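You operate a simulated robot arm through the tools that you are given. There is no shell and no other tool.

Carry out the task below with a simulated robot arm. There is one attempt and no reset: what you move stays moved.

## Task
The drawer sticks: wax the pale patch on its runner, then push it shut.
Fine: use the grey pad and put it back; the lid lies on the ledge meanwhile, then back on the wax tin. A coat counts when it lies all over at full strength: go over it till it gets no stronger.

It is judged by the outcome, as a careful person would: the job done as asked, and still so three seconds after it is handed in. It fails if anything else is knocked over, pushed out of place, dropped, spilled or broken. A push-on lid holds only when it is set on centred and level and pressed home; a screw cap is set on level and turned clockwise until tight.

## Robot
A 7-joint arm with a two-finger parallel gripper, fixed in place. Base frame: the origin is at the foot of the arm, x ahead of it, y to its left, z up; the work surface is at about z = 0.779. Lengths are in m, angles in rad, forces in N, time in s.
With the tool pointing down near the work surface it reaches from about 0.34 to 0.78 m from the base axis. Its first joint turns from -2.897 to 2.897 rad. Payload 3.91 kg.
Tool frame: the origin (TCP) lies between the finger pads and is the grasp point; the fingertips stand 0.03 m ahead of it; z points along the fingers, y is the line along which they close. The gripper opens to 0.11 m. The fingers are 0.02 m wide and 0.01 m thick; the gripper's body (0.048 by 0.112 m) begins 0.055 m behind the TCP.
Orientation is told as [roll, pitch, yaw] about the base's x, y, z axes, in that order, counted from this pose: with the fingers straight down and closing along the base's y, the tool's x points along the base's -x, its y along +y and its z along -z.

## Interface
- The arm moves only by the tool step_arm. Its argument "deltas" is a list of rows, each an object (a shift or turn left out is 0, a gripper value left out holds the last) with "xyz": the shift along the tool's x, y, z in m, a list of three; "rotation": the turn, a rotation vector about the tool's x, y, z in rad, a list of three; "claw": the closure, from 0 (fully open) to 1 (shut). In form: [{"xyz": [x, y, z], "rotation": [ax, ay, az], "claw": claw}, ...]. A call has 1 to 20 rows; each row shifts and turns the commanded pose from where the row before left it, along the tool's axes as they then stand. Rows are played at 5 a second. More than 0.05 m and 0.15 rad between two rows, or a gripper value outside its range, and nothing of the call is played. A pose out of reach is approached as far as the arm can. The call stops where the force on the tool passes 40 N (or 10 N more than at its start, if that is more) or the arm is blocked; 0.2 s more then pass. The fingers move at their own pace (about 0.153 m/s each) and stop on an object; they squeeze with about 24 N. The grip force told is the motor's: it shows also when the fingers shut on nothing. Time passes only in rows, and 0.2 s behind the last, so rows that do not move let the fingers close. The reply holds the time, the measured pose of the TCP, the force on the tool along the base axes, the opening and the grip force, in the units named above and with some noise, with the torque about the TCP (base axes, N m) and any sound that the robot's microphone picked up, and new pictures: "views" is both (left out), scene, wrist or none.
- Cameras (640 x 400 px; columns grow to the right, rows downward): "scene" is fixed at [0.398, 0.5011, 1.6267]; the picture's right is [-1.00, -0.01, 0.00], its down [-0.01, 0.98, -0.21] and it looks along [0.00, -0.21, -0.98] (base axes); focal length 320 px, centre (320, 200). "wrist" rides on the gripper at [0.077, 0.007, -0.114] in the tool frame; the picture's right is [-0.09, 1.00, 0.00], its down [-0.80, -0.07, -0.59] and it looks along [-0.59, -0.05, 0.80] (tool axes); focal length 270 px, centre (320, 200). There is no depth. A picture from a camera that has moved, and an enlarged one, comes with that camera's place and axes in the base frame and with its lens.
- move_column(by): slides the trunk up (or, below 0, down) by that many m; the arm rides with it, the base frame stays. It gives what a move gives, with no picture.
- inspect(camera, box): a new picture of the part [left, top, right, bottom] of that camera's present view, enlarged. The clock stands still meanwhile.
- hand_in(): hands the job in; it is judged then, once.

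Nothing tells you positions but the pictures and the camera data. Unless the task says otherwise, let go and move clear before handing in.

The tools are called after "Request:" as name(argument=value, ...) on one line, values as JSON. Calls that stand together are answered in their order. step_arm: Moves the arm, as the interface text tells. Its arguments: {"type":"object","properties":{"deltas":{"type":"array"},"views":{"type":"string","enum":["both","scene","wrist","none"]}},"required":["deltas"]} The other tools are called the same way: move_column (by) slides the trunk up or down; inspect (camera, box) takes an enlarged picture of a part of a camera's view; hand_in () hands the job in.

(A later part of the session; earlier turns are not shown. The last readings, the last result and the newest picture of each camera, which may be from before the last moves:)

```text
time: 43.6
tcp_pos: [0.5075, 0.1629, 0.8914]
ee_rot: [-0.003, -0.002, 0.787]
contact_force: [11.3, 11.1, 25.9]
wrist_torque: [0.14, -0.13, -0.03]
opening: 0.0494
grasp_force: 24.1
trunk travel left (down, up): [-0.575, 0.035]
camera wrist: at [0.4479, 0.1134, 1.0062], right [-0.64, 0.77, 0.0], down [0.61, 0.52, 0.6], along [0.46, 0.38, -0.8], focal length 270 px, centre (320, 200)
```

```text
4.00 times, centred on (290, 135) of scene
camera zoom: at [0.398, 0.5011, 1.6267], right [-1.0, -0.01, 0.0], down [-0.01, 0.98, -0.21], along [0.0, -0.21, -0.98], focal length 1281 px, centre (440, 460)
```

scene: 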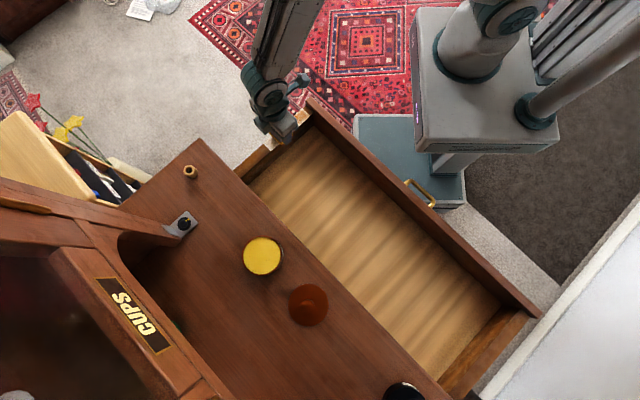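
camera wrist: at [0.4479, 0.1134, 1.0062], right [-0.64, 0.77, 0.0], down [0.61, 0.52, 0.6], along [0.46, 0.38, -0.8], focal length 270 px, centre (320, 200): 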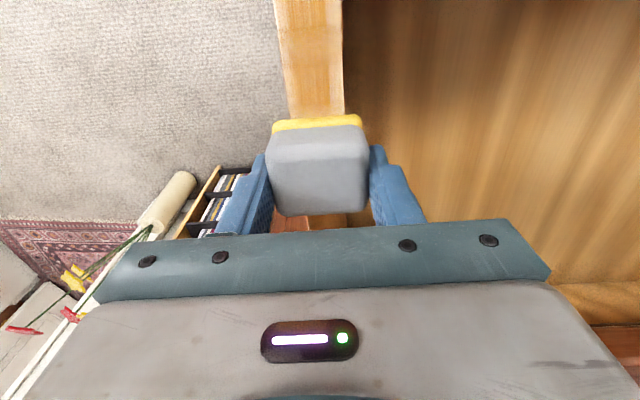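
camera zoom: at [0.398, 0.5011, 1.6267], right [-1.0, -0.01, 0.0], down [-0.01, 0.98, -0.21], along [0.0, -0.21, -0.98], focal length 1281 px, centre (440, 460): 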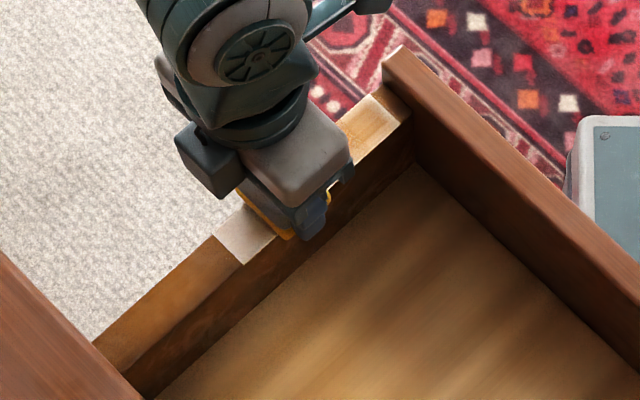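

Request:
step_arm(deltas=[{"xyz": [0, 0, -0.01]}, {"xyz": [0, 0, -0.04]}, {"xyz": [0, 0, -0.04]}, {"xyz": [0, 0.045, 0]}, {"xyz": [0, 0.045, 0]}, {"xyz": [0, 0, 0]}], views="both")

Request:
inspect(camera="wrist", box=[120, 0, 320, 200])

Request:
inspect(camera="scene", box=[230, 85, 350, 185])

```text
time: 45.0
tcp_pos: [0.4422, 0.2253, 0.9788]
ee_rot: [0.0, 0.0, 0.789]
contact_force: [-0.7, 0.8, -1.7]
wrist_torque: [0.03, -0.02, 0.0]
opening: 0.0493
grasp_force: 23.7
trunk travel left (down, up): [-0.575, 0.035]
camera wrist: at [0.3831, 0.1758, 1.0934], right [-0.64, 0.77, 0.0], down [0.62, 0.52, 0.59], along [0.46, 0.38, -0.8], focal length 270 px, centre (320, 200)
```

scene: 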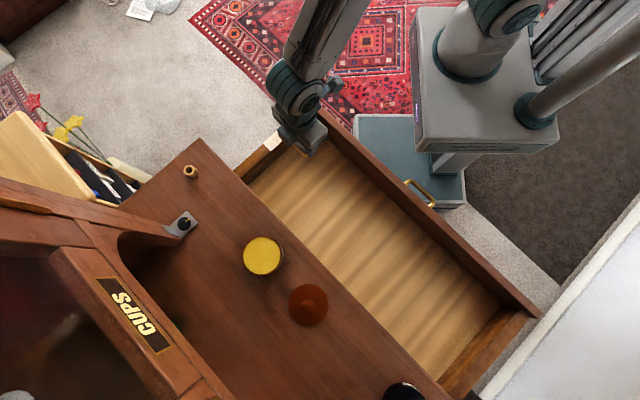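
wrist: 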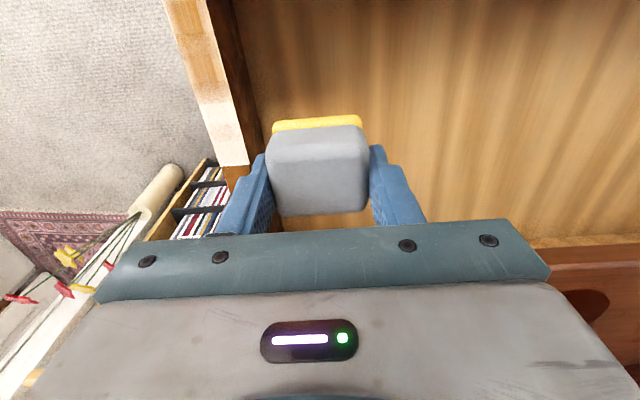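

```text
2.00 times, centred on (220, 100) of wrist
camera zoom: at [0.3831, 0.1758, 1.0934], right [-0.64, 0.77, 0.0], down [0.62, 0.52, 0.59], along [0.46, 0.38, -0.8], focal length 541 px, centre (520, 400)
```

zoom: 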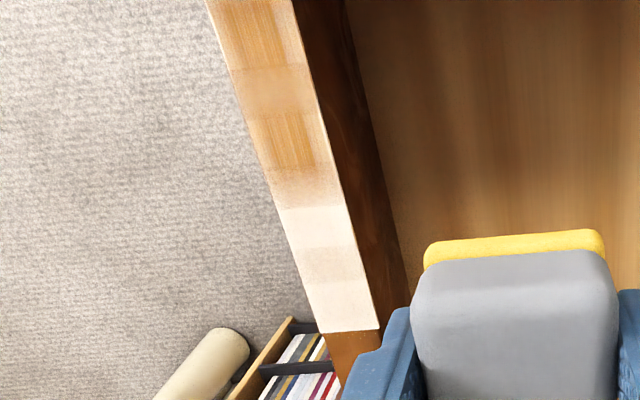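

```text
4.00 times, centred on (290, 135) of scene
camera zoom: at [0.398, 0.5011, 1.6267], right [-1.0, -0.01, 0.0], down [-0.01, 0.98, -0.21], along [0.0, -0.21, -0.98], focal length 1281 px, centre (440, 460)
```

zoom: 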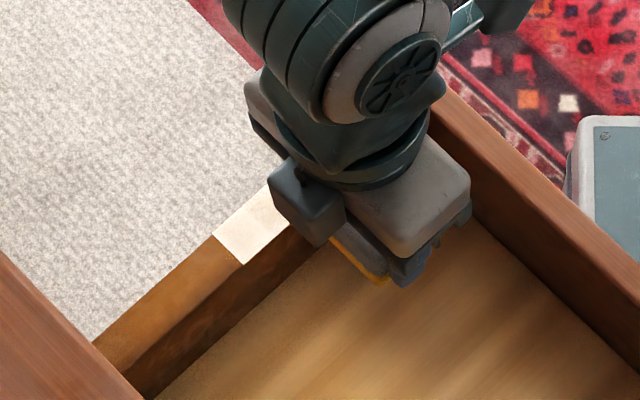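

The coat is strong in two bands and thin elsewhere, especially at the far end. I'll rub crosswise (along the front edge direction), since the drawer can't slide that way, working station by station from the far end.

Request:
step_arm(deltas=[{"xyz": [-0.014, -0.0433, 0]}, {"xyz": [-0.014, -0.0433, 0]}, {"xyz": [0, 0, 0.04]}, {"xyz": [0, 0, 0.025]}, {"xyz": [0, 0, 0.015]}, {"xyz": [0, 0, 0]}], views="both")

Request:
inspect(camera="wrist", box=[220, 0, 420, 230])

```text
time: 46.4
tcp_pos: [0.5217, 0.181, 0.8995]
ee_rot: [0.0, 0.001, 0.787]
contact_force: [-0.3, 0.2, -0.6]
wrist_torque: [-0.04, -0.01, 0.0]
opening: 0.0494
grasp_force: 23.8
trunk travel left (down, up): [-0.575, 0.035]
camera wrist: at [0.4618, 0.1312, 1.0141], right [-0.64, 0.77, 0.0], down [0.62, 0.52, 0.59], along [0.45, 0.38, -0.8], focal length 270 px, centre (320, 200)
```

scene: 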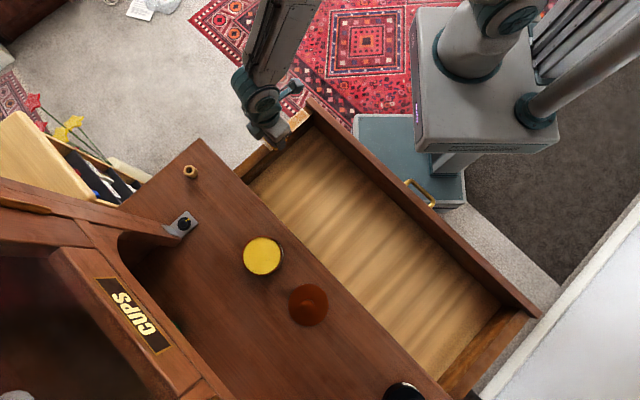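
wrist: 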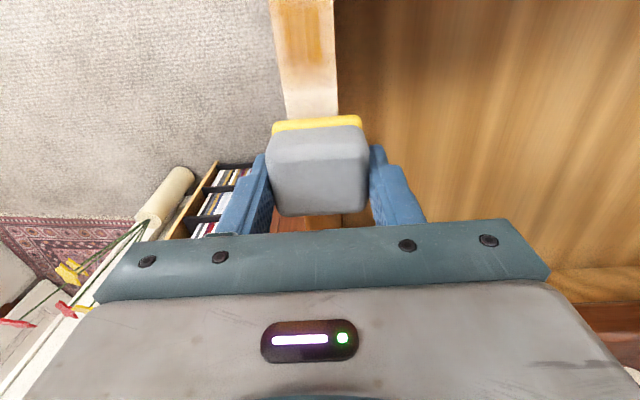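

```text
1.74 times, centred on (320, 115) of wrist
camera zoom: at [0.4618, 0.1312, 1.0141], right [-0.64, 0.77, 0.0], down [0.62, 0.52, 0.59], along [0.45, 0.38, -0.8], focal length 470 px, centre (320, 348)
```

zoom: 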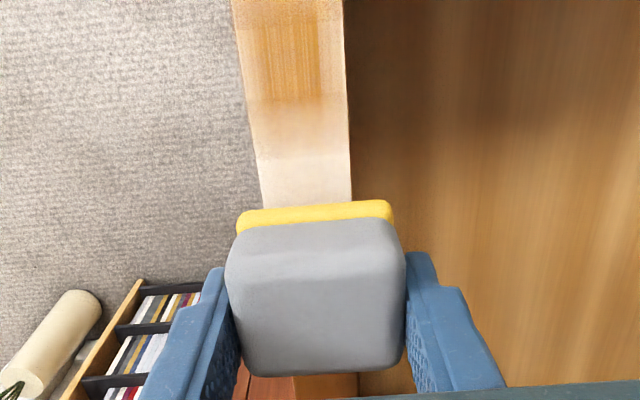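

Request:
step_arm(deltas=[{"xyz": [0, -0.0035, 0.003]}, {"xyz": [0, 0, 0.003]}, {"xyz": [0, 0, 0.0015]}, {"xyz": [0, 0, 0]}], views="none")

```text
time: 47.4
tcp_pos: [0.5253, 0.1788, 0.8924]
ee_rot: [-0.001, 0.001, 0.788]
contact_force: [0.1, -0.1, -0.2]
wrist_torque: [0.02, -0.04, 0.01]
opening: 0.0495
grasp_force: 23.9
trunk travel left (down, up): [-0.575, 0.035]
```

Request:
step_arm(deltas=[{"xyz": [0, 0, 0.001]}, {"xyz": [0, 0, 0.001]}, {"xyz": [0, 0, 0]}], views="none")

```text
time: 48.2
tcp_pos: [0.5262, 0.1797, 0.8913]
ee_rot: [-0.001, 0.0, 0.786]
contact_force: [-1.1, 0.2, 1.5]
wrist_torque: [-0.03, 0.07, -0.01]
opening: 0.0495
grasp_force: 23.7
trunk travel left (down, up): [-0.575, 0.035]
```

Request:
step_arm(deltas=[{"xyz": [0, 0, 0.0015]}, {"xyz": [0, 0, 0.0008]}, {"xyz": [0, 0, 0]}], views="none")

```text
time: 49.0
tcp_pos: [0.5243, 0.1797, 0.8904]
ee_rot: [-0.002, -0.004, 0.785]
contact_force: [0.1, -4.3, 25.4]
wrist_torque: [-0.33, 0.33, 0.01]
opening: 0.0494
grasp_force: 23.8
trunk travel left (down, up): [-0.575, 0.035]
```

Request:
step_arm(deltas=[{"xyz": [0, 0.007, -0.0007]}, {"xyz": [0, -0.007, 0]}, {"xyz": [0, -0.007, 0]}, {"xyz": [0, 0.007, 0]}, {"xyz": [0, 0.007, 0]}, {"xyz": [0, -0.007, 0]}, {"xyz": [0, -0.007, 0]}, {"xyz": [0, 0.007, 0]}, {"xyz": [0, 0, 0]}], views="both")

Request:
inspect(camera="scene", box=[230, 85, 350, 185])

```text
time: 51.0
tcp_pos: [0.5249, 0.1789, 0.8903]
ee_rot: [-0.001, 0.003, 0.784]
contact_force: [-1.9, 5.5, 10.9]
wrist_torque: [0.36, -0.07, 0.13]
opening: 0.0495
grasp_force: 23.8
trunk travel left (down, up): [-0.575, 0.035]
camera wrist: at [0.466, 0.1301, 1.0052], right [-0.64, 0.77, 0.0], down [0.62, 0.52, 0.59], along [0.45, 0.38, -0.8], focal length 270 px, centre (320, 200)
```

scene: 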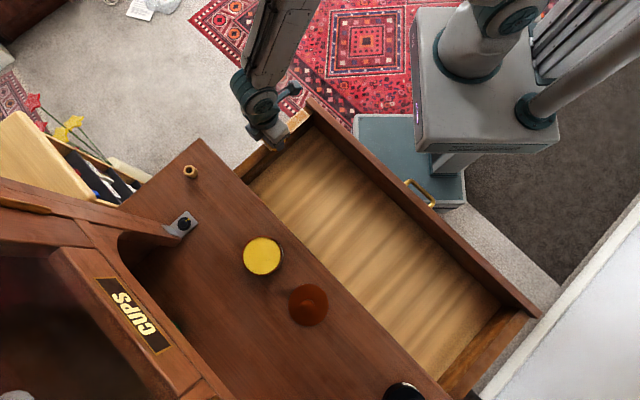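
wrist: 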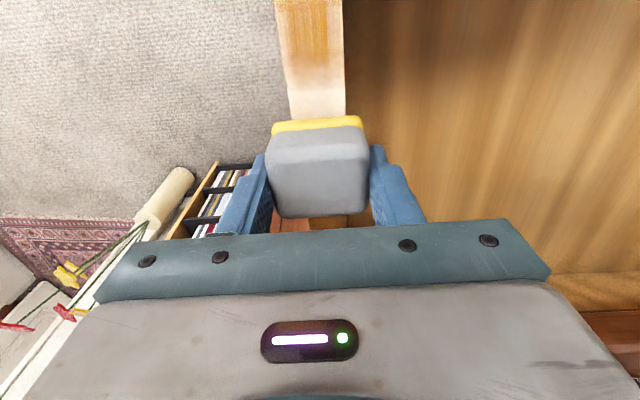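

```text
4.00 times, centred on (290, 135) of scene
camera zoom: at [0.398, 0.5011, 1.6267], right [-1.0, -0.01, 0.0], down [-0.01, 0.98, -0.21], along [0.0, -0.21, -0.98], focal length 1281 px, centre (440, 460)
```

zoom: 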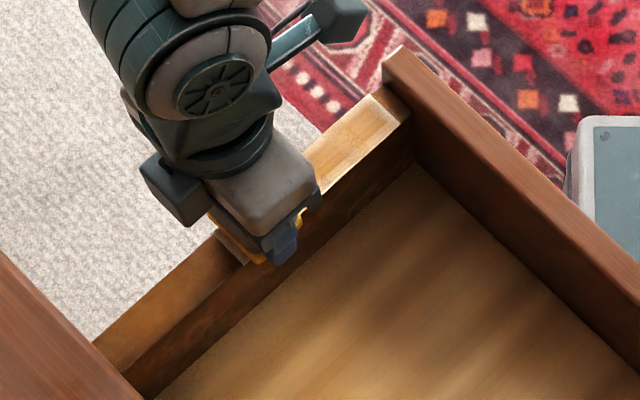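

Drawer holds still with crosswise rubbing. I'll work the far end the same way, then step nearer.

Request:
step_arm(deltas=[{"xyz": [-0.013, 0, 0.0002]}, {"xyz": [0, 0.007, 0]}, {"xyz": [0, -0.007, 0]}, {"xyz": [0, -0.007, 0]}, {"xyz": [0, 0.007, 0]}, {"xyz": [0, 0.007, 0]}, {"xyz": [0, -0.007, 0]}, {"xyz": [0, -0.007, 0]}, {"xyz": [0, 0.007, 0]}, {"xyz": [0, 0, 0]}], views="none")

```text
time: 53.2
tcp_pos: [0.5361, 0.1889, 0.8897]
ee_rot: [-0.002, -0.003, 0.783]
contact_force: [5.3, -1.2, 15.6]
wrist_torque: [-0.02, -0.07, 0.0]
opening: 0.0492
grasp_force: 24.3
trunk travel left (down, up): [-0.575, 0.035]
```

Request:
step_arm(deltas=[{"xyz": [0, 0, -0.01]}, {"xyz": [0, 0, -0.03]}, {"xyz": [0, 0.045, 0]}, {"xyz": [0, 0.045, 0]}, {"xyz": [0, 0, 0]}], views="both")

Request:
inspect(camera="wrist", box=[120, 0, 320, 200])

Request:
inspect(camera="scene", box=[230, 85, 350, 185])

```text
time: 54.4
tcp_pos: [0.47, 0.2526, 0.9292]
ee_rot: [-0.001, -0.001, 0.787]
contact_force: [0.4, -0.9, -0.4]
wrist_torque: [0.02, -0.02, -0.03]
opening: 0.0493
grasp_force: 23.2
trunk travel left (down, up): [-0.575, 0.035]
camera wrist: at [0.4113, 0.2032, 1.0435], right [-0.64, 0.77, 0.0], down [0.62, 0.52, 0.59], along [0.46, 0.38, -0.8], focal length 270 px, centre (320, 200)
```

scene: 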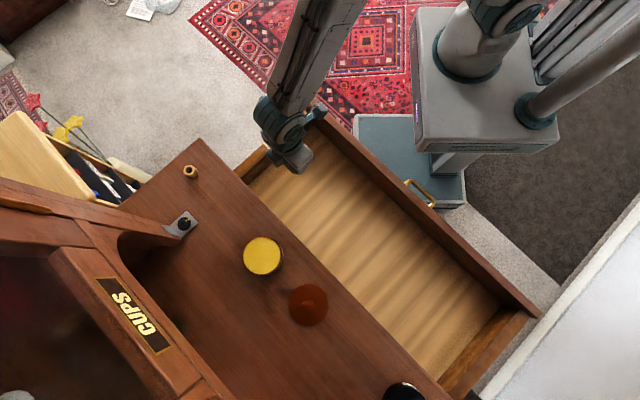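
wrist: 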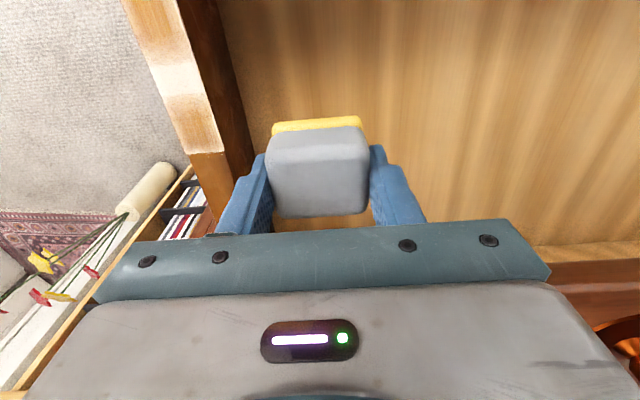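

```text
2.00 times, centred on (220, 100) of wrist
camera zoom: at [0.4113, 0.2032, 1.0435], right [-0.64, 0.77, 0.0], down [0.62, 0.52, 0.59], along [0.46, 0.38, -0.8], focal length 541 px, centre (520, 400)
```

zoom: 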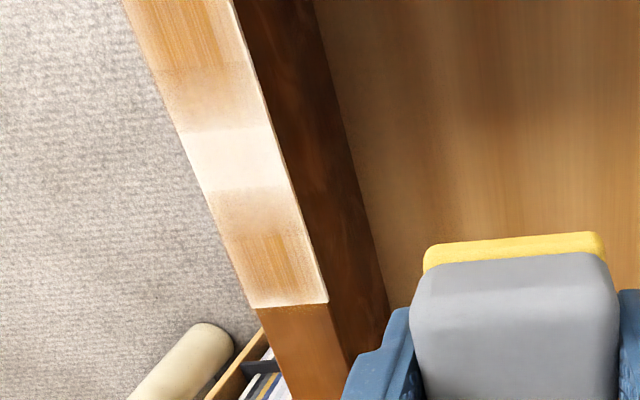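

```text
4.00 times, centred on (290, 135) of scene
camera zoom: at [0.398, 0.5011, 1.6267], right [-1.0, -0.01, 0.0], down [-0.01, 0.98, -0.21], along [0.0, -0.21, -0.98], focal length 1281 px, centre (440, 460)
```

zoom: 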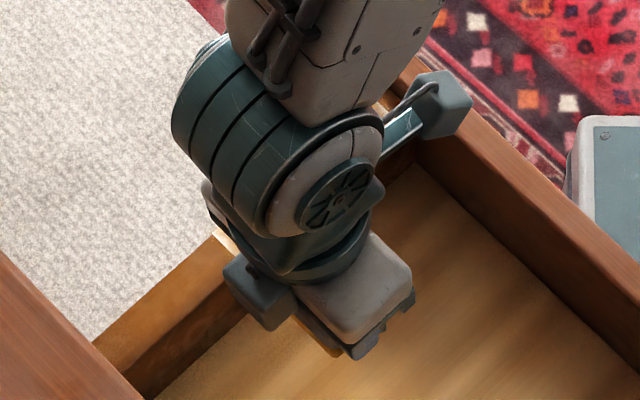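

The far end now has the full orange tone; the middle is still pale. I'll go back down and zigzag in fine steps from far to near.

Request:
step_arm(deltas=[{"xyz": [0, -0.045, 0]}, {"xyz": [0, -0.045, 0]}, {"xyz": [0, 0, 0.02]}, {"xyz": [0, 0, 0.012]}, {"xyz": [0, 0, 0.006]}, {"xyz": [0, 0, 0.001]}, {"xyz": [0, 0, 0]}], views="none")

```text
time: 56.0
tcp_pos: [0.5362, 0.1906, 0.8909]
ee_rot: [-0.003, -0.005, 0.787]
contact_force: [2.9, 2.0, 10.9]
wrist_torque: [-0.02, -0.01, 0.03]
opening: 0.0495
grasp_force: 24.1
trunk travel left (down, up): [-0.575, 0.035]
```

Request:
step_arm(deltas=[{"xyz": [0, 0.006, 0.0003]}, {"xyz": [0.003, -0.012, 0]}, {"xyz": [0.003, 0.012, 0]}, {"xyz": [0.003, -0.012, 0]}, {"xyz": [0.003, 0.012, 0]}, {"xyz": [0.003, -0.012, 0]}, {"xyz": [0.003, 0.012, 0]}, {"xyz": [0.003, -0.012, 0]}, {"xyz": [0.003, 0.012, 0]}, {"xyz": [0.003, -0.012, 0]}, {"xyz": [0.003, 0.012, 0]}, {"xyz": [0, -0.006, 0]}, {"xyz": [0, 0, 0]}], views="none")

```text
time: 58.8
tcp_pos: [0.5118, 0.1706, 0.8901]
ee_rot: [0.0, -0.001, 0.789]
contact_force: [-4.1, 1.0, 6.7]
wrist_torque: [0.13, 0.13, 0.07]
opening: 0.0492
grasp_force: 24.3
trunk travel left (down, up): [-0.575, 0.035]
```

Request:
step_arm(deltas=[{"xyz": [0, 0.006, 0.0008]}, {"xyz": [0.003, -0.013, 0]}, {"xyz": [0.003, 0.012, 0]}, {"xyz": [0.003, -0.012, 0]}, {"xyz": [0.003, 0.012, 0]}, {"xyz": [0.003, -0.012, 0]}, {"xyz": [0.003, 0.012, 0]}, {"xyz": [0.003, -0.012, 0]}, {"xyz": [0.003, 0.012, 0]}, {"xyz": [0.003, -0.012, 0]}, {"xyz": [0.003, 0.012, 0]}, {"xyz": [0, -0.006, 0]}, {"xyz": [0, 0, 0]}], views="both")

Request:
inspect(camera="scene", box=[230, 85, 350, 185])

Request:
inspect(camera="wrist", box=[220, 0, 420, 230])

```text
time: 61.6
tcp_pos: [0.4916, 0.1472, 0.8883]
ee_rot: [0.0, 0.001, 0.79]
contact_force: [6.7, 8.7, 17.5]
wrist_torque: [0.19, -0.15, -0.01]
opening: 0.0494
grasp_force: 23.9
trunk travel left (down, up): [-0.575, 0.035]
camera wrist: at [0.4322, 0.0968, 1.004], right [-0.64, 0.76, 0.0], down [0.62, 0.52, 0.59], along [0.45, 0.38, -0.8], focal length 270 px, centre (320, 200)
```

scene: 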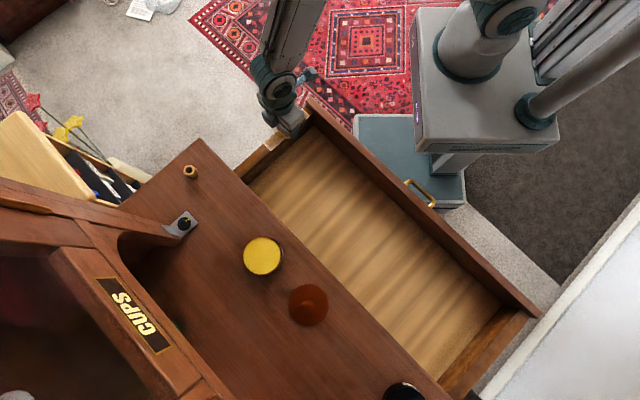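
wrist: 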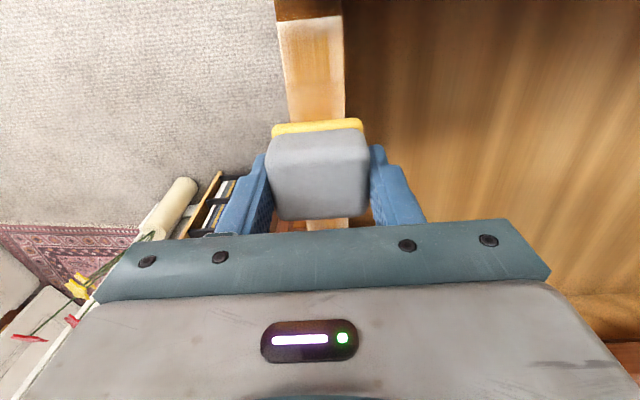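

```text
4.00 times, centred on (290, 135) of scene
camera zoom: at [0.398, 0.5011, 1.6267], right [-1.0, -0.01, 0.0], down [-0.01, 0.98, -0.21], along [0.0, -0.21, -0.98], focal length 1281 px, centre (440, 460)
```

zoom: 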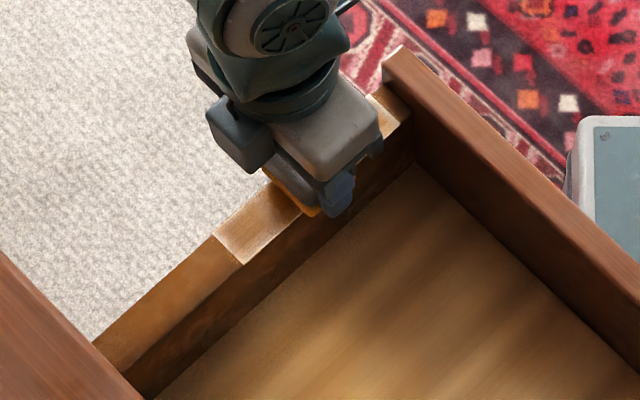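

```text
1.74 times, centred on (320, 115) of wrist
camera zoom: at [0.4322, 0.0968, 1.004], right [-0.64, 0.76, 0.0], down [0.62, 0.52, 0.59], along [0.45, 0.38, -0.8], focal length 470 px, centre (320, 348)
```

zoom: 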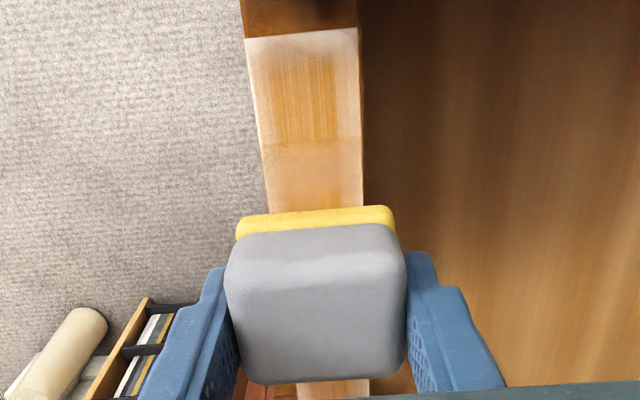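

Coat now looks even behind the pad; drawer hasn't moved. Continuing the zigzag to the near end.

Request:
step_arm(deltas=[{"xyz": [0, 0.006, -0.0003]}, {"xyz": [0.003, -0.012, 0]}, {"xyz": [0.003, 0.012, 0]}, {"xyz": [0.003, -0.012, 0]}, {"xyz": [0.003, 0.012, 0]}, {"xyz": [0.003, -0.012, 0]}, {"xyz": [0.003, 0.012, 0]}, {"xyz": [0.003, -0.012, 0]}, {"xyz": [0.003, 0.012, 0]}, {"xyz": [0.003, -0.012, 0]}, {"xyz": [0.003, 0.012, 0]}, {"xyz": [0, -0.006, 0]}, {"xyz": [0, 0, 0]}], views="wrist")

Request:
inspect(camera="wrist", box=[220, 0, 420, 230])

Request:
inspect(camera="scene", box=[230, 85, 350, 185])

```text
time: 64.4
tcp_pos: [0.4716, 0.1237, 0.8909]
ee_rot: [0.0, 0.001, 0.787]
contact_force: [0.4, 0.7, 0.2]
wrist_torque: [-0.02, 0.03, 0.0]
opening: 0.0493
grasp_force: 23.3
trunk travel left (down, up): [-0.575, 0.035]
camera wrist: at [0.4127, 0.0748, 1.0054], right [-0.64, 0.77, 0.0], down [0.62, 0.52, 0.59], along [0.45, 0.38, -0.8], focal length 270 px, centre (320, 200)
```

wrist: 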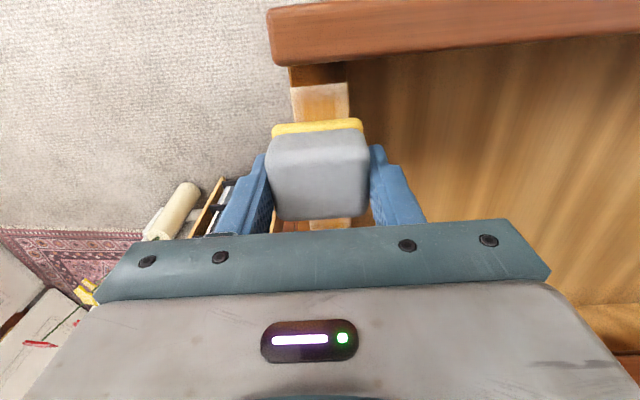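

```text
1.74 times, centred on (320, 115) of wrist
camera zoom: at [0.4127, 0.0748, 1.0054], right [-0.64, 0.77, 0.0], down [0.62, 0.52, 0.59], along [0.45, 0.38, -0.8], focal length 470 px, centre (320, 348)
```

zoom: 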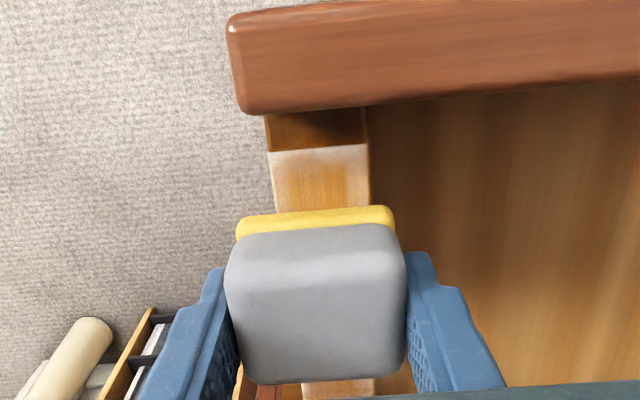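

```text
4.00 times, centred on (290, 135) of scene
camera zoom: at [0.398, 0.5011, 1.6267], right [-1.0, -0.01, 0.0], down [-0.01, 0.98, -0.21], along [0.0, -0.21, -0.98], focal length 1281 px, centre (440, 460)
```

zoom: 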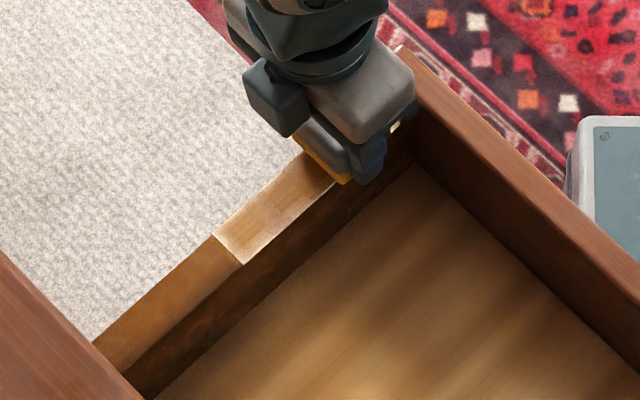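

Request:
step_arm(deltas=[{"xyz": [0.002, 0, 0.0015]}, {"xyz": [0, 0, 0.001]}, {"xyz": [0, 0, 0]}], views="none")

```text
time: 65.2
tcp_pos: [0.4696, 0.1233, 0.8899]
ee_rot: [-0.003, -0.001, 0.786]
contact_force: [0.1, -1.3, 15.1]
wrist_torque: [-0.22, 0.29, 0.04]
opening: 0.0493
grasp_force: 23.3
trunk travel left (down, up): [-0.575, 0.035]
```

Request:
step_arm(deltas=[{"xyz": [0, 0.006, 0]}, {"xyz": [0.003, -0.012, 0.0001]}, {"xyz": [0.003, 0.012, 0.0001]}, {"xyz": [0.003, -0.012, 0.0001]}, {"xyz": [0.003, 0.012, 0.0001]}, {"xyz": [0.003, -0.012, 0.0001]}, {"xyz": [0.003, 0.012, 0.0001]}, {"xyz": [0, -0.012, 0]}, {"xyz": [0, 0.012, 0]}, {"xyz": [0, -0.012, 0]}, {"xyz": [0, 0.006, 0]}, {"xyz": [0, 0, 0]}], views="wrist")

Request:
inspect(camera="wrist", box=[220, 0, 420, 230])

Request:
inspect(camera="scene", box=[230, 85, 350, 185])

```text
time: 67.8
tcp_pos: [0.4559, 0.1112, 0.888]
ee_rot: [-0.003, 0.001, 0.785]
contact_force: [-5.1, 7.5, 28.2]
wrist_torque: [0.09, 0.28, -0.07]
opening: 0.0494
grasp_force: 24.5
trunk travel left (down, up): [-0.575, 0.035]
camera wrist: at [0.397, 0.0614, 1.003], right [-0.64, 0.77, 0.0], down [0.62, 0.52, 0.59], along [0.46, 0.38, -0.8], focal length 270 px, centre (320, 200)
```

wrist: 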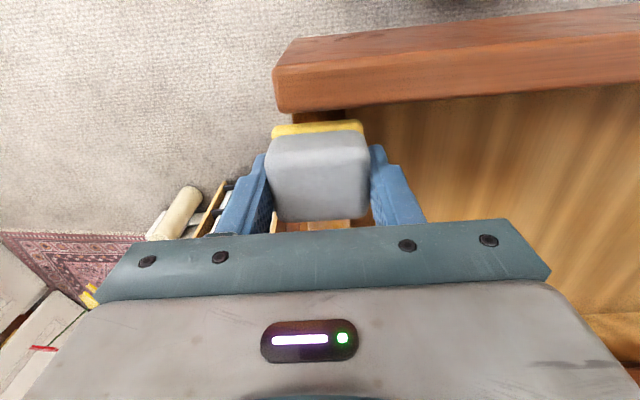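

```text
1.74 times, centred on (320, 115) of wrist
camera zoom: at [0.397, 0.0614, 1.003], right [-0.64, 0.77, 0.0], down [0.62, 0.52, 0.59], along [0.46, 0.38, -0.8], focal length 470 px, centre (320, 348)
```

zoom: 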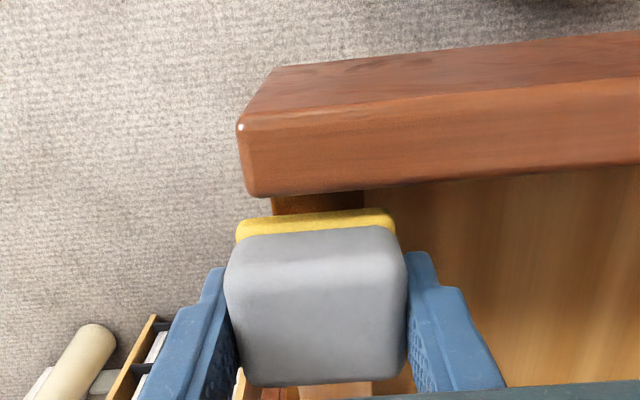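

```text
4.00 times, centred on (290, 135) of scene
camera zoom: at [0.398, 0.5011, 1.6267], right [-1.0, -0.01, 0.0], down [-0.01, 0.98, -0.21], along [0.0, -0.21, -0.98], focal length 1281 px, centre (440, 460)
```

zoom: 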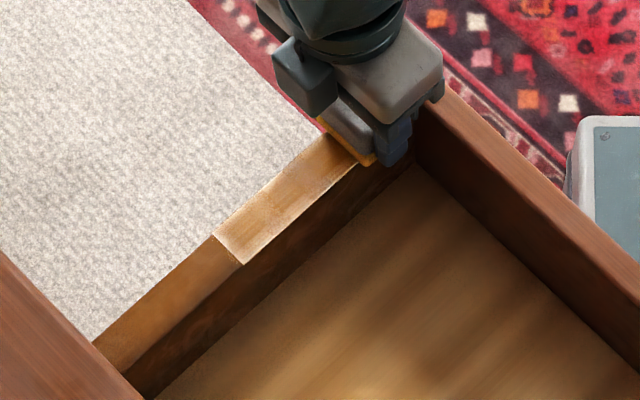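

Near end covered. A few more crosswise rubs here with less pressure, then lift to inspect the whole coat.

Request:
step_arm(deltas=[{"xyz": [0, 0.006, -0.0008]}, {"xyz": [0, -0.012, 0]}, {"xyz": [0, 0.012, 0]}, {"xyz": [0, -0.012, 0]}, {"xyz": [0, 0.012, 0]}, {"xyz": [0, -0.006, 0]}, {"xyz": [0, 0, -0.01]}, {"xyz": [0, 0, -0.04]}, {"xyz": [0, 0, -0.04]}, {"xyz": [0, 0.045, 0]}, {"xyz": [0, 0.045, 0]}, {"xyz": [0.02, 0, 0]}, {"xyz": [0, 0, 0]}], views="both")

Request:
inspect(camera="wrist", box=[120, 0, 320, 200])

Request:
inspect(camera="scene", box=[230, 85, 350, 185])

```text
time: 70.6
tcp_pos: [0.3814, 0.1621, 0.9771]
ee_rot: [-0.001, 0.0, 0.787]
contact_force: [0.0, 0.3, -0.3]
wrist_torque: [-0.02, -0.06, -0.01]
opening: 0.0493
grasp_force: 24.1
trunk travel left (down, up): [-0.575, 0.035]
camera wrist: at [0.3222, 0.1126, 1.0929], right [-0.64, 0.77, 0.0], down [0.62, 0.52, 0.59], along [0.46, 0.38, -0.8], focal length 270 px, centre (320, 200)
```

scene: 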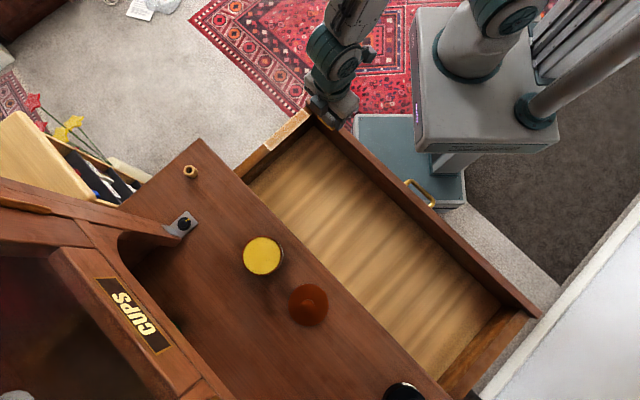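
wrist: 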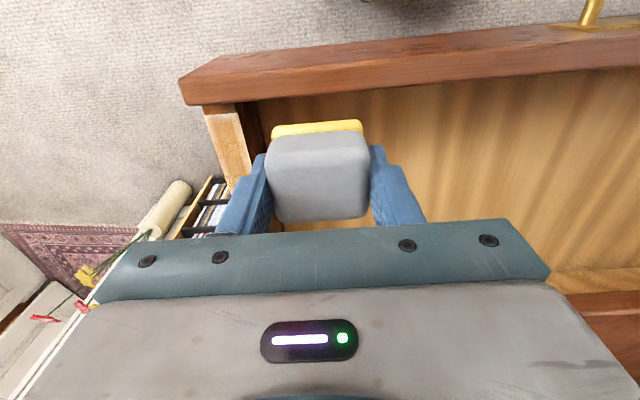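

```text
2.00 times, centred on (220, 100) of wrist
camera zoom: at [0.3222, 0.1126, 1.0929], right [-0.64, 0.77, 0.0], down [0.62, 0.52, 0.59], along [0.46, 0.38, -0.8], focal length 541 px, centre (520, 400)
```

zoom: 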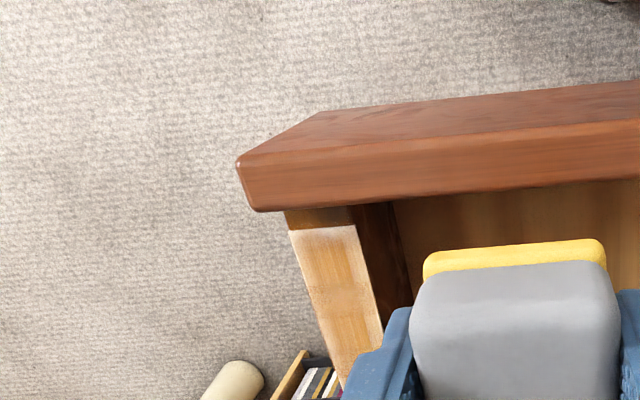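

```text
4.00 times, centred on (290, 135) of scene
camera zoom: at [0.398, 0.5011, 1.6267], right [-1.0, -0.01, 0.0], down [-0.01, 0.98, -0.21], along [0.0, -0.21, -0.98], focal length 1281 px, centre (440, 460)
```

zoom: 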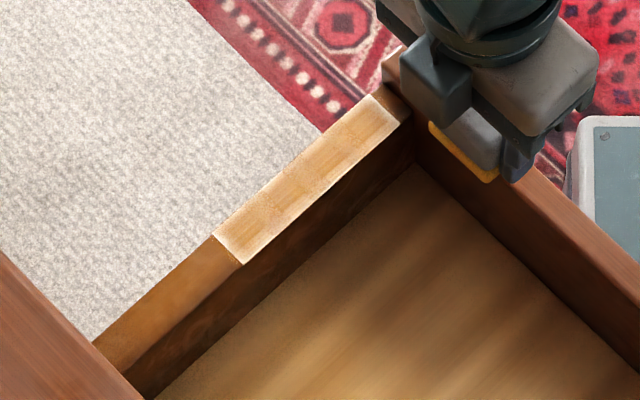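

Request:
inspect(camera="scene", box=[278, 100, 338, 140])

Request:
inspect(camera="scene", box=[255, 115, 315, 155])

```text
10.00 times, centred on (308, 120) of scene
camera zoom: at [0.398, 0.5011, 1.6267], right [-1.0, -0.01, 0.0], down [-0.01, 0.98, -0.21], along [0.0, -0.21, -0.98], focal length 3202 px, centre (440, 1000)
```

zoom: 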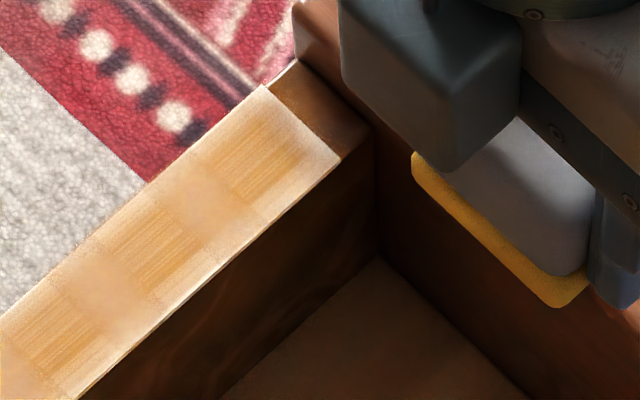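

```text
10.00 times, centred on (285, 135) of scene
camera zoom: at [0.398, 0.5011, 1.6267], right [-1.0, -0.01, 0.0], down [-0.01, 0.98, -0.21], along [0.0, -0.21, -0.98], focal length 3202 px, centre (670, 850)
```

zoom: 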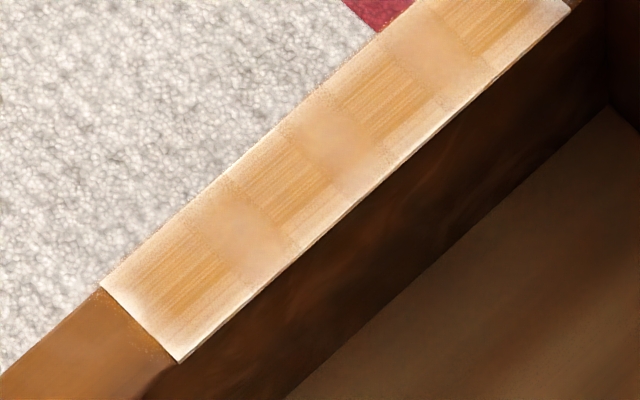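

The coat covers the whole patch but may not be at full strength, especially at the edges. I'll do a second full pass, near to far, and compare.

Request:
step_arm(deltas=[{"xyz": [-0.017, -0.045, 0]}, {"xyz": [0, -0.045, 0]}, {"xyz": [0, 0, 0.04]}, {"xyz": [0, 0, 0.035]}, {"xyz": [0, 0, 0.01]}, {"xyz": [0, 0, 0.002]}, {"xyz": [0, 0, 0]}], views="none")

```text
time: 72.2
tcp_pos: [0.4589, 0.1073, 0.8896]
ee_rot: [0.0, -0.002, 0.787]
contact_force: [0.0, -0.4, -0.9]
wrist_torque: [0.02, -0.02, -0.03]
opening: 0.0494
grasp_force: 24.6
trunk travel left (down, up): [-0.575, 0.035]
```

Request:
step_arm(deltas=[{"xyz": [0, 0.004, 0.001]}, {"xyz": [0, 0, 0.001]}, {"xyz": [0, 0, 0]}], views="none")

```text
time: 73.0
tcp_pos: [0.4543, 0.1115, 0.8877]
ee_rot: [-0.004, -0.002, 0.787]
contact_force: [1.2, 0.0, 9.0]
wrist_torque: [-0.04, 0.05, 0.02]
opening: 0.0495
grasp_force: 24.1
trunk travel left (down, up): [-0.575, 0.035]
```

Request:
step_arm(deltas=[{"xyz": [0, 0.007, 0.0006]}, {"xyz": [0, -0.014, 0]}, {"xyz": [0, 0.014, 0]}, {"xyz": [0, -0.014, 0]}, {"xyz": [-0.003, 0.014, 0]}, {"xyz": [-0.003, -0.014, 0]}, {"xyz": [-0.003, 0.014, 0]}, {"xyz": [-0.003, -0.014, 0]}, {"xyz": [-0.003, 0.014, 0]}, {"xyz": [-0.003, -0.014, 0]}, {"xyz": [-0.003, 0.014, 0]}, {"xyz": [-0.003, -0.014, 0]}, {"xyz": [0, 0.007, 0]}, {"xyz": [0, 0, 0]}], views="none")

```text
time: 76.0
tcp_pos: [0.47, 0.128, 0.8886]
ee_rot: [0.0, -0.002, 0.785]
contact_force: [-0.7, -0.4, 0.3]
wrist_torque: [-0.01, 0.0, 0.0]
opening: 0.0491
grasp_force: 24.0
trunk travel left (down, up): [-0.575, 0.035]
```

Request:
step_arm(deltas=[{"xyz": [0, 0, 0.001]}, {"xyz": [0, 0, 0.001]}, {"xyz": [0, 0, 0]}], views="none")

```text
time: 76.8
tcp_pos: [0.4705, 0.129, 0.8875]
ee_rot: [-0.001, -0.004, 0.788]
contact_force: [3.5, -0.9, 17.8]
wrist_torque: [-0.15, 0.06, -0.02]
opening: 0.0494
grasp_force: 24.1
trunk travel left (down, up): [-0.575, 0.035]
```

Request:
step_arm(deltas=[{"xyz": [0, 0.007, 0]}, {"xyz": [-0.002, -0.014, 0]}, {"xyz": [-0.002, 0.014, 0]}, {"xyz": [-0.002, -0.014, 0]}, {"xyz": [-0.002, 0.014, 0.0002]}, {"xyz": [-0.002, -0.014, 0]}, {"xyz": [0, 0.007, 0.0002]}, {"xyz": [0, 0, 0]}], views="none")

```text
time: 78.6
tcp_pos: [0.4769, 0.1358, 0.8867]
ee_rot: [-0.001, 0.0, 0.788]
contact_force: [-6.5, 11.8, 25.0]
wrist_torque: [0.34, 0.18, 0.0]
opening: 0.0493
grasp_force: 24.2
trunk travel left (down, up): [-0.575, 0.035]
```

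Request:
step_arm(deltas=[{"xyz": [0, 0.007, -0.0006]}, {"xyz": [-0.002, -0.014, 0]}, {"xyz": [-0.002, 0.014, 0]}, {"xyz": [-0.002, -0.014, 0.0002]}, {"xyz": [-0.002, 0.014, 0]}, {"xyz": [-0.002, -0.014, 0.0002]}, {"xyz": [-0.002, 0.014, 0.0]}, {"xyz": [-0.002, -0.014, 0.0002]}, {"xyz": [0, 0.007, 0]}, {"xyz": [0, 0, 0]}], views="none")

```text
time: 80.8
tcp_pos: [0.4863, 0.1449, 0.886]
ee_rot: [-0.002, -0.002, 0.785]
contact_force: [6.6, -1.3, 17.5]
wrist_torque: [-0.02, -0.11, 0.0]
opening: 0.0495
grasp_force: 24.4
trunk travel left (down, up): [-0.575, 0.035]
```

Request:
step_arm(deltas=[{"xyz": [0, 0.007, 0]}, {"xyz": [-0.002, -0.014, 0]}, {"xyz": [-0.002, 0.014, 0]}, {"xyz": [-0.002, -0.014, 0.0001]}, {"xyz": [-0.002, 0.014, 0]}, {"xyz": [-0.002, -0.014, 0.0001]}, {"xyz": [-0.002, 0.014, 0.0]}, {"xyz": [-0.002, -0.014, 0.0001]}, {"xyz": [0, 0.007, 0]}, {"xyz": [0, 0, 0]}], views="wrist")

Request:
inspect(camera="wrist", box=[220, 0, 420, 230])

Request:
inspect(camera="scene", box=[230, 85, 350, 185])

```text
time: 83.0
tcp_pos: [0.4989, 0.1527, 0.884]
ee_rot: [-0.003, -0.003, 0.785]
contact_force: [10.2, -5.9, 25.5]
wrist_torque: [-0.25, -0.13, 0.01]
opening: 0.0493
grasp_force: 24.2
trunk travel left (down, up): [-0.575, 0.035]
camera wrist: at [0.4385, 0.1037, 1.0], right [-0.64, 0.77, 0.0], down [0.61, 0.52, 0.6], along [0.46, 0.38, -0.8], focal length 270 px, centre (320, 200)
```

wrist: 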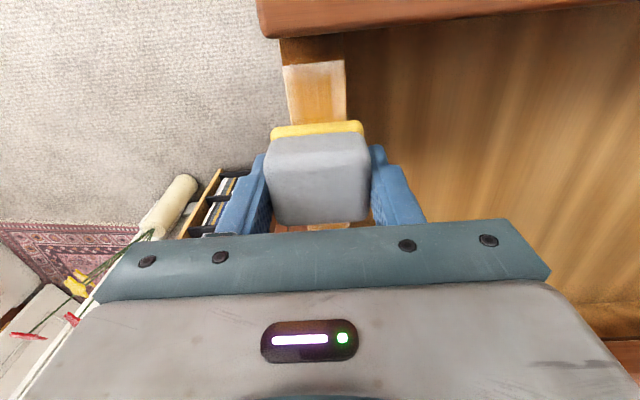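

```text
1.74 times, centred on (320, 115) of wrist
camera zoom: at [0.4385, 0.1037, 1.0], right [-0.64, 0.77, 0.0], down [0.61, 0.52, 0.6], along [0.46, 0.38, -0.8], focal length 470 px, centre (320, 348)
```

zoom: 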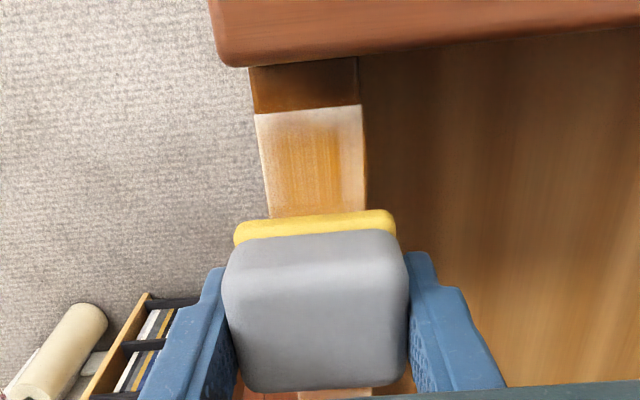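

```text
4.00 times, centred on (290, 135) of scene
camera zoom: at [0.398, 0.5011, 1.6267], right [-1.0, -0.01, 0.0], down [-0.01, 0.98, -0.21], along [0.0, -0.21, -0.98], focal length 1281 px, centre (440, 460)
```

zoom: 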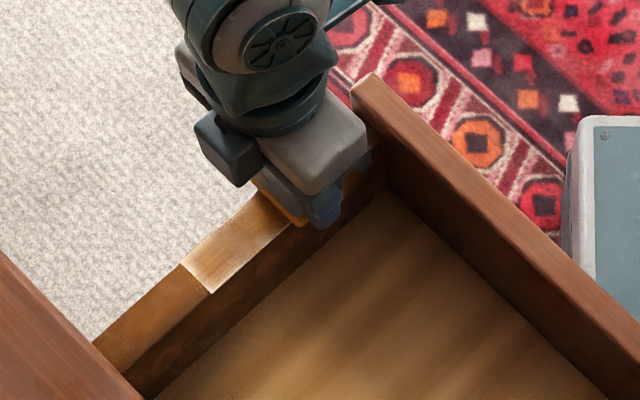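

The drawer slid back to about where it started, and the pad has crept up about 1 cm in my grip from the pressing. I'll lift, check the coat, then re-grip the pad properly.

Request:
step_arm(deltas=[{"xyz": [0, 0, -0.01]}, {"xyz": [0, 0, -0.04]}, {"xyz": [0, 0, -0.04]}, {"xyz": [0.03, 0.035, 0]}, {"xyz": [0.03, 0.035, 0]}, {"xyz": [0.03, 0.02, 0]}, {"xyz": [0, 0, 0]}], views="both")

Request:
inspect(camera="scene", box=[278, 100, 338, 140])

Request:
inspect(camera="scene", box=[245, 115, 305, 155])

Request:
inspect(camera="wrist", box=[220, 80, 420, 230])

```text
time: 84.6
tcp_pos: [0.371, 0.1574, 0.9728]
ee_rot: [0.0, 0.0, 0.787]
contact_force: [0.5, 0.1, -1.0]
wrist_torque: [-0.01, 0.03, -0.02]
opening: 0.0493
grasp_force: 23.8
trunk travel left (down, up): [-0.575, 0.035]
camera wrist: at [0.312, 0.1084, 1.0881], right [-0.64, 0.77, 0.0], down [0.62, 0.52, 0.59], along [0.46, 0.38, -0.8], focal length 270 px, centre (320, 200)
```

scene: 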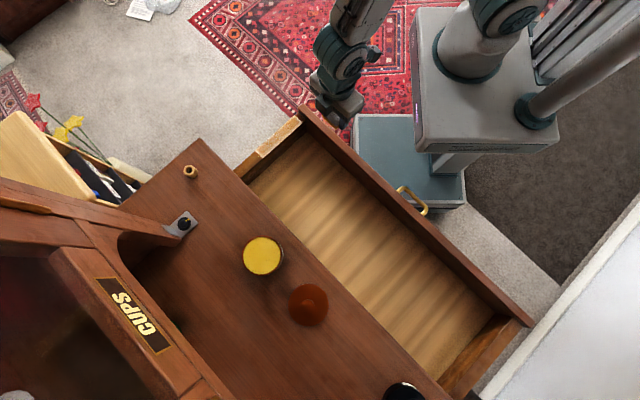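
wrist: 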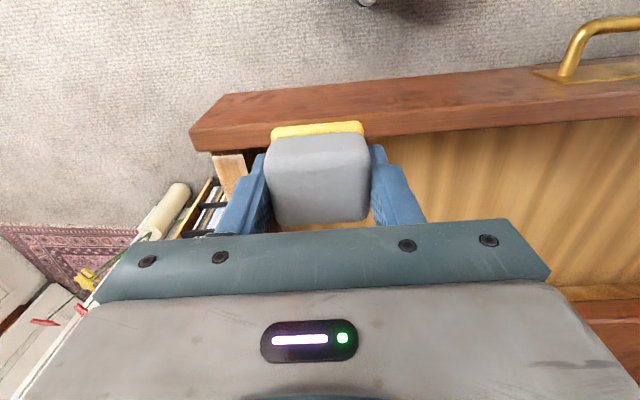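

```text
10.00 times, centred on (308, 120) of scene
camera zoom: at [0.398, 0.5011, 1.6267], right [-1.0, -0.01, 0.0], down [-0.01, 0.98, -0.21], along [0.0, -0.21, -0.98], focal length 3202 px, centre (440, 1000)
```

zoom: 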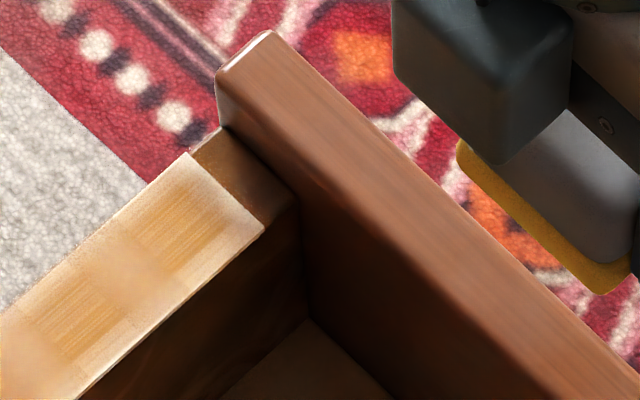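

```text
10.00 times, centred on (275, 135) of scene
camera zoom: at [0.398, 0.5011, 1.6267], right [-1.0, -0.01, 0.0], down [-0.01, 0.98, -0.21], along [0.0, -0.21, -0.98], focal length 3202 px, centre (770, 850)
```

zoom: 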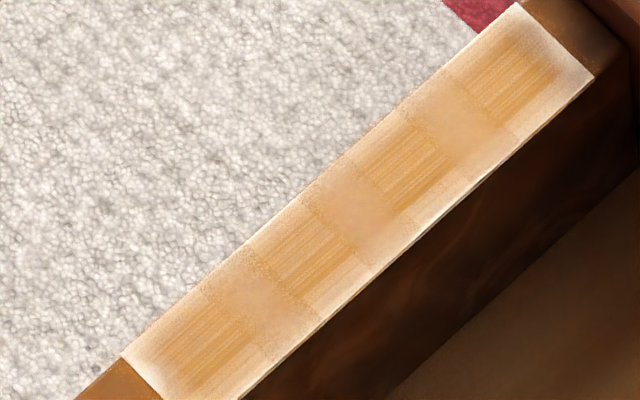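

```text
2.67 times, centred on (320, 155) of wrist
camera zoom: at [0.312, 0.1084, 1.0881], right [-0.64, 0.77, 0.0], down [0.62, 0.52, 0.59], along [0.46, 0.38, -0.8], focal length 721 px, centre (320, 320)
```

zoom: 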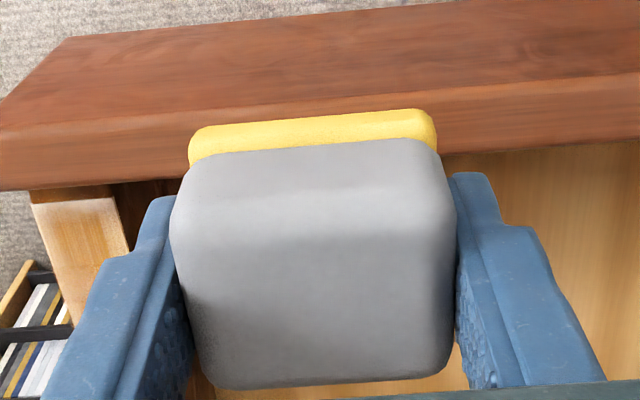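

The coat covers everything, though edges still look lighter. The pad clearly sits high in the grip, so I'll take it to its home spot on the ledge to re-grip it, then reload and continue.

Request:
step_arm(deltas=[{"xyz": [0, 0, -0.04]}, {"xyz": [0, 0, -0.04]}, {"xyz": [-0.047, -0.002, 0]}, {"xyz": [-0.047, -0.002, 0]}, {"xyz": [-0.047, -0.002, 0]}, {"xyz": [-0.047, -0.002, 0]}, {"xyz": [-0.047, -0.002, 0]}, {"xyz": [-0.047, -0.002, 0]}, {"xyz": [-0.047, -0.002, 0]}, {"xyz": [0, 0, 0]}], views="both")

```text
time: 86.8
tcp_pos: [0.6125, 0.3797, 1.0555]
ee_rot: [0.001, -0.001, 0.787]
contact_force: [-1.0, 1.0, 0.0]
wrist_torque: [-0.03, -0.03, 0.01]
opening: 0.0493
grasp_force: 24.1
trunk travel left (down, up): [-0.575, 0.035]
camera wrist: at [0.5534, 0.3299, 1.1712], right [-0.64, 0.77, 0.0], down [0.62, 0.52, 0.59], along [0.45, 0.38, -0.8], focal length 270 px, centre (320, 200)
```

scene: 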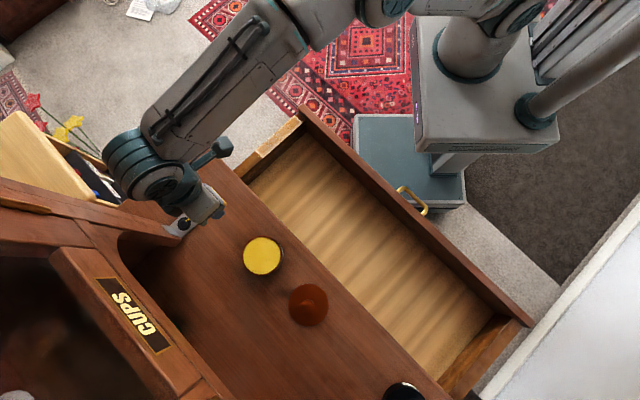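
wrist: 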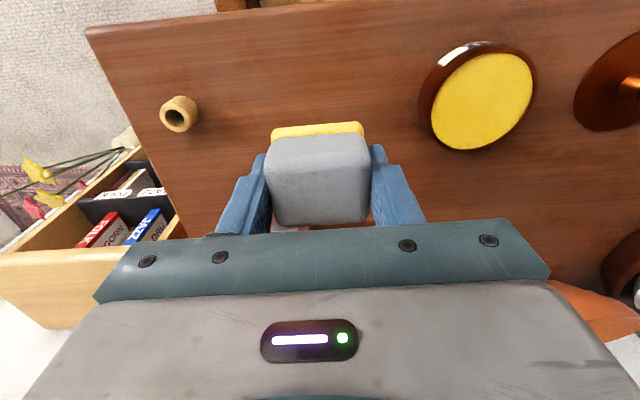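

Request:
step_arm(deltas=[{"xyz": [-0.003, -0.001, 0.03]}, {"xyz": [0, 0, 0.03]}, {"xyz": [0, 0, 0.025]}, {"xyz": [0, 0, 0.01]}, {"xyz": [0, 0, 0]}], views="none")

```text
time: 88.0
tcp_pos: [0.6147, 0.3788, 0.9605]
ee_rot: [0.001, 0.0, 0.787]
contact_force: [-0.1, 0.2, 0.2]
wrist_torque: [0.01, -0.02, 0.02]
opening: 0.0494
grasp_force: 23.9
trunk travel left (down, up): [-0.575, 0.035]
```

Request:
step_arm(deltas=[{"xyz": [0, 0, 0.003]}, {"xyz": [0, 0, 0.002]}, {"xyz": [0, 0, 0.001]}, {"xyz": [0, 0, 0]}], views="none")

```text
time: 89.0
tcp_pos: [0.6125, 0.3798, 0.9552]
ee_rot: [0.0, 0.0, 0.788]
contact_force: [0.1, -0.1, -1.2]
wrist_torque: [0.04, 0.05, 0.02]
opening: 0.0495
grasp_force: 24.2
trunk travel left (down, up): [-0.575, 0.035]
```

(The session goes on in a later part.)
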